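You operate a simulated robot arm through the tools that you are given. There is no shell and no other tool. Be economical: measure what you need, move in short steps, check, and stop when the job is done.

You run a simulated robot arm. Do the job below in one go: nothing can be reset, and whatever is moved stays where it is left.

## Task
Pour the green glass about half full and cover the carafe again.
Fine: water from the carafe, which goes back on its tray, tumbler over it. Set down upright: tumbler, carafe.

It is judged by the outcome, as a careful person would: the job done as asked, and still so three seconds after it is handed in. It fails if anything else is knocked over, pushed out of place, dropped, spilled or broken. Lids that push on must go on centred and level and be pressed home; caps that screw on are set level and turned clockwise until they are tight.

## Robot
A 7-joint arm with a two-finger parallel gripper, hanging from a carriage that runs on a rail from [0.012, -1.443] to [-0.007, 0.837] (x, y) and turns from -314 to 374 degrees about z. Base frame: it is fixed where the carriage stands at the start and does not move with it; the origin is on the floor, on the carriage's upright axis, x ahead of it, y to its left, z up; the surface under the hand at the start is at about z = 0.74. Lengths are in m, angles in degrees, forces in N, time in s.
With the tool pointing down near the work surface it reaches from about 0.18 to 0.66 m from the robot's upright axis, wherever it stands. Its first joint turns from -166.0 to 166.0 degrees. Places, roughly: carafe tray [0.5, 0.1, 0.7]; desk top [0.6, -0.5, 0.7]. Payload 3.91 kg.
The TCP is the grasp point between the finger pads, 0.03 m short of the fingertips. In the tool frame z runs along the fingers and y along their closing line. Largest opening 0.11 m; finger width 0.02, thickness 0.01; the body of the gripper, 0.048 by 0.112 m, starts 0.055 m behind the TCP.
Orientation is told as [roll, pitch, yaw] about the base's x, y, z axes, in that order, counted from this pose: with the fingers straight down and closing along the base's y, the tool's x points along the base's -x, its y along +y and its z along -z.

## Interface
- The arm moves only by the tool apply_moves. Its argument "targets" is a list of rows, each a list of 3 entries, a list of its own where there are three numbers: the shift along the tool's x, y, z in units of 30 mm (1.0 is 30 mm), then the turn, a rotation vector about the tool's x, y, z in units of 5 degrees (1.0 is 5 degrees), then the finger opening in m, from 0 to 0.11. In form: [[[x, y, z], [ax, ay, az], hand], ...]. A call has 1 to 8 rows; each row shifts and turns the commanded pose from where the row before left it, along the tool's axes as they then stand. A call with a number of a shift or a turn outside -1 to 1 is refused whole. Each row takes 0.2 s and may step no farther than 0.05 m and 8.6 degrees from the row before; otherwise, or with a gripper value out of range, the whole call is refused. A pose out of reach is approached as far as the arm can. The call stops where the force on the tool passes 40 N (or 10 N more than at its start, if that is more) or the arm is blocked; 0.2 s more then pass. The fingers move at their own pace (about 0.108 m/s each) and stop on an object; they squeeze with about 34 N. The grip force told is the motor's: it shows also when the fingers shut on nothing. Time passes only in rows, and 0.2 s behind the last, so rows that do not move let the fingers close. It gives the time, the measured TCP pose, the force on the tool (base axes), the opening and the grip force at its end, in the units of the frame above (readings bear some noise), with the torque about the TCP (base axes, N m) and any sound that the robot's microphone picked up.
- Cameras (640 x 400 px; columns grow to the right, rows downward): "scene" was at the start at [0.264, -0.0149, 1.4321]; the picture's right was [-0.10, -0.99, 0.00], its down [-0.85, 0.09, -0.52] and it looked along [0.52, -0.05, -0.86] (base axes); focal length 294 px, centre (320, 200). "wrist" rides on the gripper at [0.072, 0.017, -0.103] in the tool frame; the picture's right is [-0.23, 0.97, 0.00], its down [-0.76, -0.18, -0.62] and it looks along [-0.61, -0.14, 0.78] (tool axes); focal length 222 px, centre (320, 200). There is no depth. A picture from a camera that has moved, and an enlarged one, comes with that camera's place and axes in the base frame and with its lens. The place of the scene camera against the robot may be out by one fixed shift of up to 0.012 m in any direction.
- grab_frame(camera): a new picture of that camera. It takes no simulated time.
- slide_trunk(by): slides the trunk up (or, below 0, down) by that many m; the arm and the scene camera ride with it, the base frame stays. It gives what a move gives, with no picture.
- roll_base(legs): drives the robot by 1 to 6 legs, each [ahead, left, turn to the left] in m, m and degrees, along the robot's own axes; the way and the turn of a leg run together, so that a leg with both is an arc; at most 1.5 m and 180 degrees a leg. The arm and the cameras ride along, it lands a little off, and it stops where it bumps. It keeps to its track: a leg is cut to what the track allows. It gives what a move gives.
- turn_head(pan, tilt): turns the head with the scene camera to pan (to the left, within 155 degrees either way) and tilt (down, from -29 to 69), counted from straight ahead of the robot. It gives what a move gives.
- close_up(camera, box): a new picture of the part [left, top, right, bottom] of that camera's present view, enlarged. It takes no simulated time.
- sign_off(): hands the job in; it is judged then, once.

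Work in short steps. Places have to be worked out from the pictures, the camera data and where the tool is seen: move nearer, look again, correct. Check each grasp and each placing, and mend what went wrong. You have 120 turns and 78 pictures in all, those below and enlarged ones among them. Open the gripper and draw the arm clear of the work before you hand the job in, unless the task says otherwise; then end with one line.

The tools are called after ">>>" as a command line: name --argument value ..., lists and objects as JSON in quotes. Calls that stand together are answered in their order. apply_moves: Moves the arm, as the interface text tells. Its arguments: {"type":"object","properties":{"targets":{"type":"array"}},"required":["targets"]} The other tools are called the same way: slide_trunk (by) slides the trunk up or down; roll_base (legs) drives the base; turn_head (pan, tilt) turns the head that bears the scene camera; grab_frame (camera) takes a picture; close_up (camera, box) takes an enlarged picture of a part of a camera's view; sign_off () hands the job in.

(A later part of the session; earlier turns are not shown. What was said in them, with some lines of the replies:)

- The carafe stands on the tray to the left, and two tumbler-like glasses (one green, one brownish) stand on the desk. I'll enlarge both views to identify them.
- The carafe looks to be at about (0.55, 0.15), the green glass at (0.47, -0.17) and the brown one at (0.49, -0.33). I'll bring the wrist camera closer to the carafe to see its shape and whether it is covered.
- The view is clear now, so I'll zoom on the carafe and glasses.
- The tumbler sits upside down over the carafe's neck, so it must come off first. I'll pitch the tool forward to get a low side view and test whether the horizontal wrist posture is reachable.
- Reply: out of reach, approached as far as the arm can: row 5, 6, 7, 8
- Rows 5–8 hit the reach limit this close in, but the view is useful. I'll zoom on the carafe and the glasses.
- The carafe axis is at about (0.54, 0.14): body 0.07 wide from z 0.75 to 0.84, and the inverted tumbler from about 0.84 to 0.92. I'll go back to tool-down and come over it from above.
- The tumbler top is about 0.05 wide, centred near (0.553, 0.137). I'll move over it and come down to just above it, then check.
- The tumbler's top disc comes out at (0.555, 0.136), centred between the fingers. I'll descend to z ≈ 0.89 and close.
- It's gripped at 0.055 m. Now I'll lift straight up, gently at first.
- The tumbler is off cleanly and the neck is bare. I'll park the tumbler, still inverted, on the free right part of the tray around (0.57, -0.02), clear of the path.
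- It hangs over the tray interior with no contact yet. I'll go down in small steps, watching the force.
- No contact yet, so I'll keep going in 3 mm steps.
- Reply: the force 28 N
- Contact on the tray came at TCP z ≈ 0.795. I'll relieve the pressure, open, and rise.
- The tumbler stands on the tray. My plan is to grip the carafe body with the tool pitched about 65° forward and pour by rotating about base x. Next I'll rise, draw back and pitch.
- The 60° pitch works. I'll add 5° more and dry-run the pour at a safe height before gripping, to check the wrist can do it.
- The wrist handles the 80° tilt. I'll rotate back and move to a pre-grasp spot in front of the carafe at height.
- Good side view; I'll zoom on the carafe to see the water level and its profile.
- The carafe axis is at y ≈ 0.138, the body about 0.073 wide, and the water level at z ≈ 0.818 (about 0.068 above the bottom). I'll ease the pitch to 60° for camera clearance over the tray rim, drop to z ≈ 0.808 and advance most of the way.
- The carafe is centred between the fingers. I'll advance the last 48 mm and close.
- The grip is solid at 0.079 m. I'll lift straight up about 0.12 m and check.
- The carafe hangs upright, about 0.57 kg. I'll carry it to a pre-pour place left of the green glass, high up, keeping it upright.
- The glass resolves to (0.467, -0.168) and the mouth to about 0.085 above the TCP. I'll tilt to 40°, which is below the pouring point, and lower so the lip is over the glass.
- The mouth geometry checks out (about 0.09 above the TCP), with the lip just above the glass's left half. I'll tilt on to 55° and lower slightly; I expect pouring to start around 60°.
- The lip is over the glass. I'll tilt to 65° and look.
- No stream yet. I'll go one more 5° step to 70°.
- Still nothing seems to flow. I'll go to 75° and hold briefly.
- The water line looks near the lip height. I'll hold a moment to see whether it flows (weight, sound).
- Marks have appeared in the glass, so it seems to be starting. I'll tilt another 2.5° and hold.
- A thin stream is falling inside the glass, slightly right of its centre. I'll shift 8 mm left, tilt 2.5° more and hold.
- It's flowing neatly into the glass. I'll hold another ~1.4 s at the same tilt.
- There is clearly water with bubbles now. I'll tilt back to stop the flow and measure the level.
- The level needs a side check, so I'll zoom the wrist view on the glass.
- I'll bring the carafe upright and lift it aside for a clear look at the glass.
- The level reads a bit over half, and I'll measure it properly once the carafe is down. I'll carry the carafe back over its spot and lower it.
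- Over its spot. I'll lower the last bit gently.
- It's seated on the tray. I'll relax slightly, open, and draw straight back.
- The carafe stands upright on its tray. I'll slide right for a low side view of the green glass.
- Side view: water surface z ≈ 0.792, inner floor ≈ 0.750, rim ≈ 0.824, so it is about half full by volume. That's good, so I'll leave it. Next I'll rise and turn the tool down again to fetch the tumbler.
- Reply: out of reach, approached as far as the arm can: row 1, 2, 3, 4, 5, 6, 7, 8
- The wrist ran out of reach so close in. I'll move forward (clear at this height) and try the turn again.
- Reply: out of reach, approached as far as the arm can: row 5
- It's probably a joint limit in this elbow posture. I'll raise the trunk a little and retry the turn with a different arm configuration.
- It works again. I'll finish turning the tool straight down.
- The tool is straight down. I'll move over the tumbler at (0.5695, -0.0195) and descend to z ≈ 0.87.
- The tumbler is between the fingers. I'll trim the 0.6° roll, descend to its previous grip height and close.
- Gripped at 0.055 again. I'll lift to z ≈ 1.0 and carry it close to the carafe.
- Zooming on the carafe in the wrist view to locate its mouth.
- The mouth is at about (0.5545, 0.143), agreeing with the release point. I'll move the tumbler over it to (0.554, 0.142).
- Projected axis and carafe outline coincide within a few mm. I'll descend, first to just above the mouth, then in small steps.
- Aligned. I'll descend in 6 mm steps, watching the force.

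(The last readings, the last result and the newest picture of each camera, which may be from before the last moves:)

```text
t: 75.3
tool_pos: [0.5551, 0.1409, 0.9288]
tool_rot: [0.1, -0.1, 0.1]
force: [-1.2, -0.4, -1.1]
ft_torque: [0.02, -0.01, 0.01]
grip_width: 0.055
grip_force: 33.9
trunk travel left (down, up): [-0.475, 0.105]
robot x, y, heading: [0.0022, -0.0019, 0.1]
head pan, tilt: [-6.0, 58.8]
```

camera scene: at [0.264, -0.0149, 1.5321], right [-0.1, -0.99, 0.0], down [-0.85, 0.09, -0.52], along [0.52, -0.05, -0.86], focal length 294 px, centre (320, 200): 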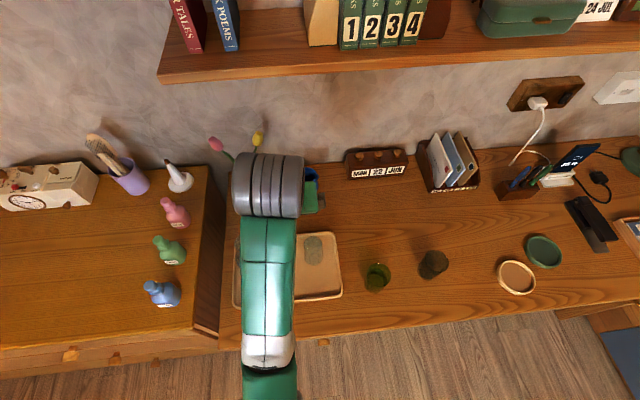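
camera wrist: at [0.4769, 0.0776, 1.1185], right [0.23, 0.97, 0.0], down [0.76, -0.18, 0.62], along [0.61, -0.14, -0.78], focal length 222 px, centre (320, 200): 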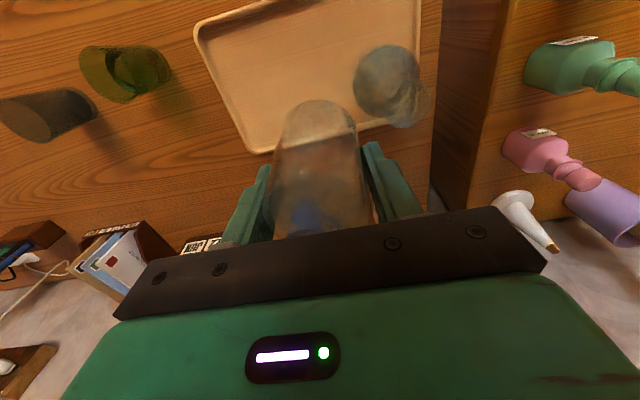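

No contact, so the rim is past the mouth. Continuing down.

>>> apply_moves --targets '[[[0, 0, 0.2], [0, 0, 0], 0.03], [[0, 0, 0.2], [0, 0, 0], 0.03], [[0, 0, 0.2], [0, 0, 0], 0.03], [[0, 0, 0.15], [0, 0, 0], 0.03]]'

>>> apply_moves --targets '[[[0, 0, 0.1], [0, 0, 0], 0.03], [[0, 0, 0.1], [0, 0, 0], 0.03]]'

```text
t: 76.3
tool_pos: [0.5567, 0.1418, 0.905]
tool_rot: [0.0, -0.1, 0.0]
force: [-0.1, -0.2, -0.8]
ft_torque: [0.0, -0.02, -0.04]
grip_width: 0.0552
grip_force: 34.5
trunk travel left (down, up): [-0.475, 0.105]
robot x, y, heading: [0.0008, 0.0012, -0.1]
head pan, tilt: [-6.0, 58.8]
```

```text
t: 76.9
tool_pos: [0.5559, 0.1406, 0.8998]
tool_rot: [0.0, -0.1, -0.1]
force: [1.0, -0.6, 0.8]
ft_torque: [0.02, -0.07, -0.03]
grip_width: 0.055
grip_force: 34.1
trunk travel left (down, up): [-0.475, 0.105]
robot x, y, heading: [-0.0014, -0.0025, 0.1]
head pan, tilt: [-6.0, 58.8]
```

Nearly there (expected seat ≈ 0.897). Two more 2 mm steps.

>>> apply_moves --targets '[[[0, 0, 0.07], [0, 0, 0], 0.03], [[0, 0, 0.07], [0, 0, 0], 0.03]]'

```text
t: 77.5
tool_pos: [0.5578, 0.1406, 0.8974]
tool_rot: [0.0, -0.1, -0.1]
force: [-3.6, -0.8, 14.3]
ft_torque: [-0.12, 0.36, -0.06]
grip_width: 0.0553
grip_force: 34.1
trunk travel left (down, up): [-0.475, 0.105]
robot x, y, heading: [0.0019, 0.0006, -0.0]
head pan, tilt: [-6.0, 58.8]
```

It seated right at the expected height (14 N). I'll ease off, open and rise.

>>> apply_moves --targets '[[[0, 0, -0.06], [0, 0, 0], 0.03], [[0, 0, 0], [0, 0, 0], 0.07], [[0, 0, 0], [0, 0, 0], 0.1], [[0, 0, 0], [0, 0, 0], 0.11], [[0, 0, -0.7], [0, 0, 0], 0.11], [[0, 0, -1], [0, 0, 0], 0.11], [[0, 0, -1], [0, 0, 0], 0.11], [[0, 0, -1], [0, 0, 0], 0.11]]'

>>> apply_moves --targets '[[[0.8, 0, -0.8], [0, 0, 0], 0.11], [[1, 0, -0.5], [0, 0, 0], 0.11], [[1, 0, 0], [0, 0, 0], 0.11], [[1, 0, 0], [0, 0, 0], 0.11]]'

>>> grab_frame --camera "wrist"

>>> close_up --camera "wrist" --box '[260, 80, 380, 220]'

>>> grab_frame --camera "scene"

```text
t: 79.3
tool_pos: [0.5568, 0.1416, 1.0066]
tool_rot: [-0.1, 0.0, 0.0]
force: [-1.2, 0.1, -1.2]
ft_torque: [0.04, -0.02, -0.01]
grip_width: 0.1101
grip_force: 0.1
trunk travel left (down, up): [-0.475, 0.105]
robot x, y, heading: [-0.0013, 0.0034, 0.1]
head pan, tilt: [-6.0, 58.8]
```

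```text
t: 80.3
tool_pos: [0.4419, 0.1438, 1.0479]
tool_rot: [-0.1, -0.1, -0.1]
force: [0.8, -0.5, 0.1]
ft_torque: [0.0, 0.04, -0.02]
grip_width: 0.1101
grip_force: 0.0
trunk travel left (down, up): [-0.475, 0.105]
robot x, y, heading: [0.0007, -0.0004, 0.1]
head pan, tilt: [-6.0, 58.8]
```

```text
12 pictures are left
camera wrist: at [0.3694, 0.1594, 1.1519], right [0.23, 0.97, 0.0], down [0.76, -0.18, 0.62], along [0.61, -0.14, -0.78], focal length 222 px, centre (320, 200)
```

wrist: 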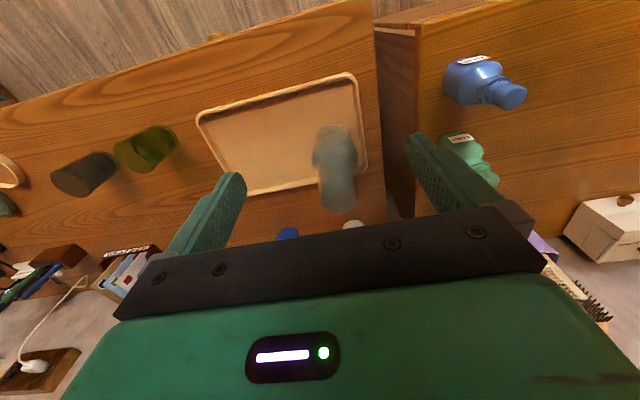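

```text
2.86 times, centred on (320, 150) of wrist
camera zoom: at [0.3694, 0.1594, 1.1519], right [0.23, 0.97, 0.0], down [0.76, -0.18, 0.62], along [0.61, -0.14, -0.78], focal length 635 px, centre (320, 343)
```

zoom: 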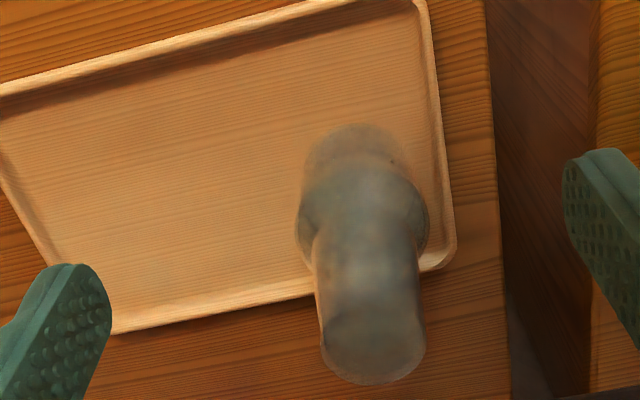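

```text
10 pictures are left
camera scene: at [0.2642, -0.0149, 1.5322], right [-0.1, -0.99, 0.0], down [-0.85, 0.09, -0.52], along [0.52, -0.05, -0.86], focal length 294 px, centre (320, 200)
```

scene: 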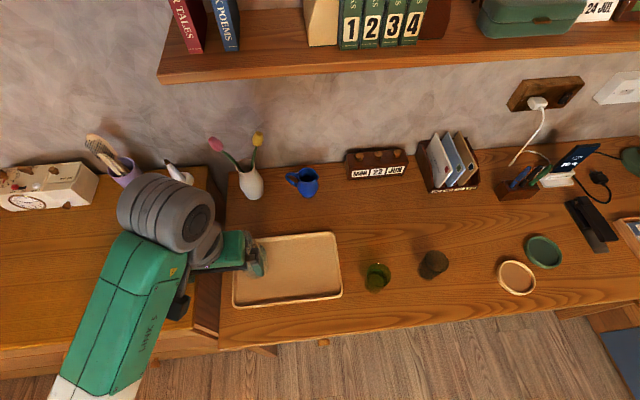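

The tumbler covers the carafe upright, at the original seat height. One last look around the glass for spills before handing in.

>>> close_up --camera "scene" --box '[230, 210, 450, 340]'

```text
2.91 times, centred on (340, 275) of scene
camera zoom: at [0.2642, -0.0149, 1.5322], right [-0.1, -0.99, 0.0], down [-0.85, 0.09, -0.52], along [0.52, -0.05, -0.86], focal length 854 px, centre (262, -18)
```

zoom: 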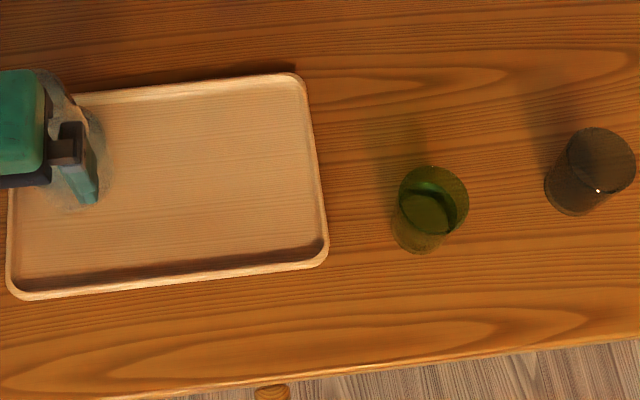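

The desk is dry, everything stands upright, and the gripper is open and clear, so I'm handing in.

>>> sign_off

```text
The job is handed in.
```

The green glass is about half full (I estimate 50% by volume, 57% by height), and the carafe is back upright on its tray with the tumbler over it and no spills seen.
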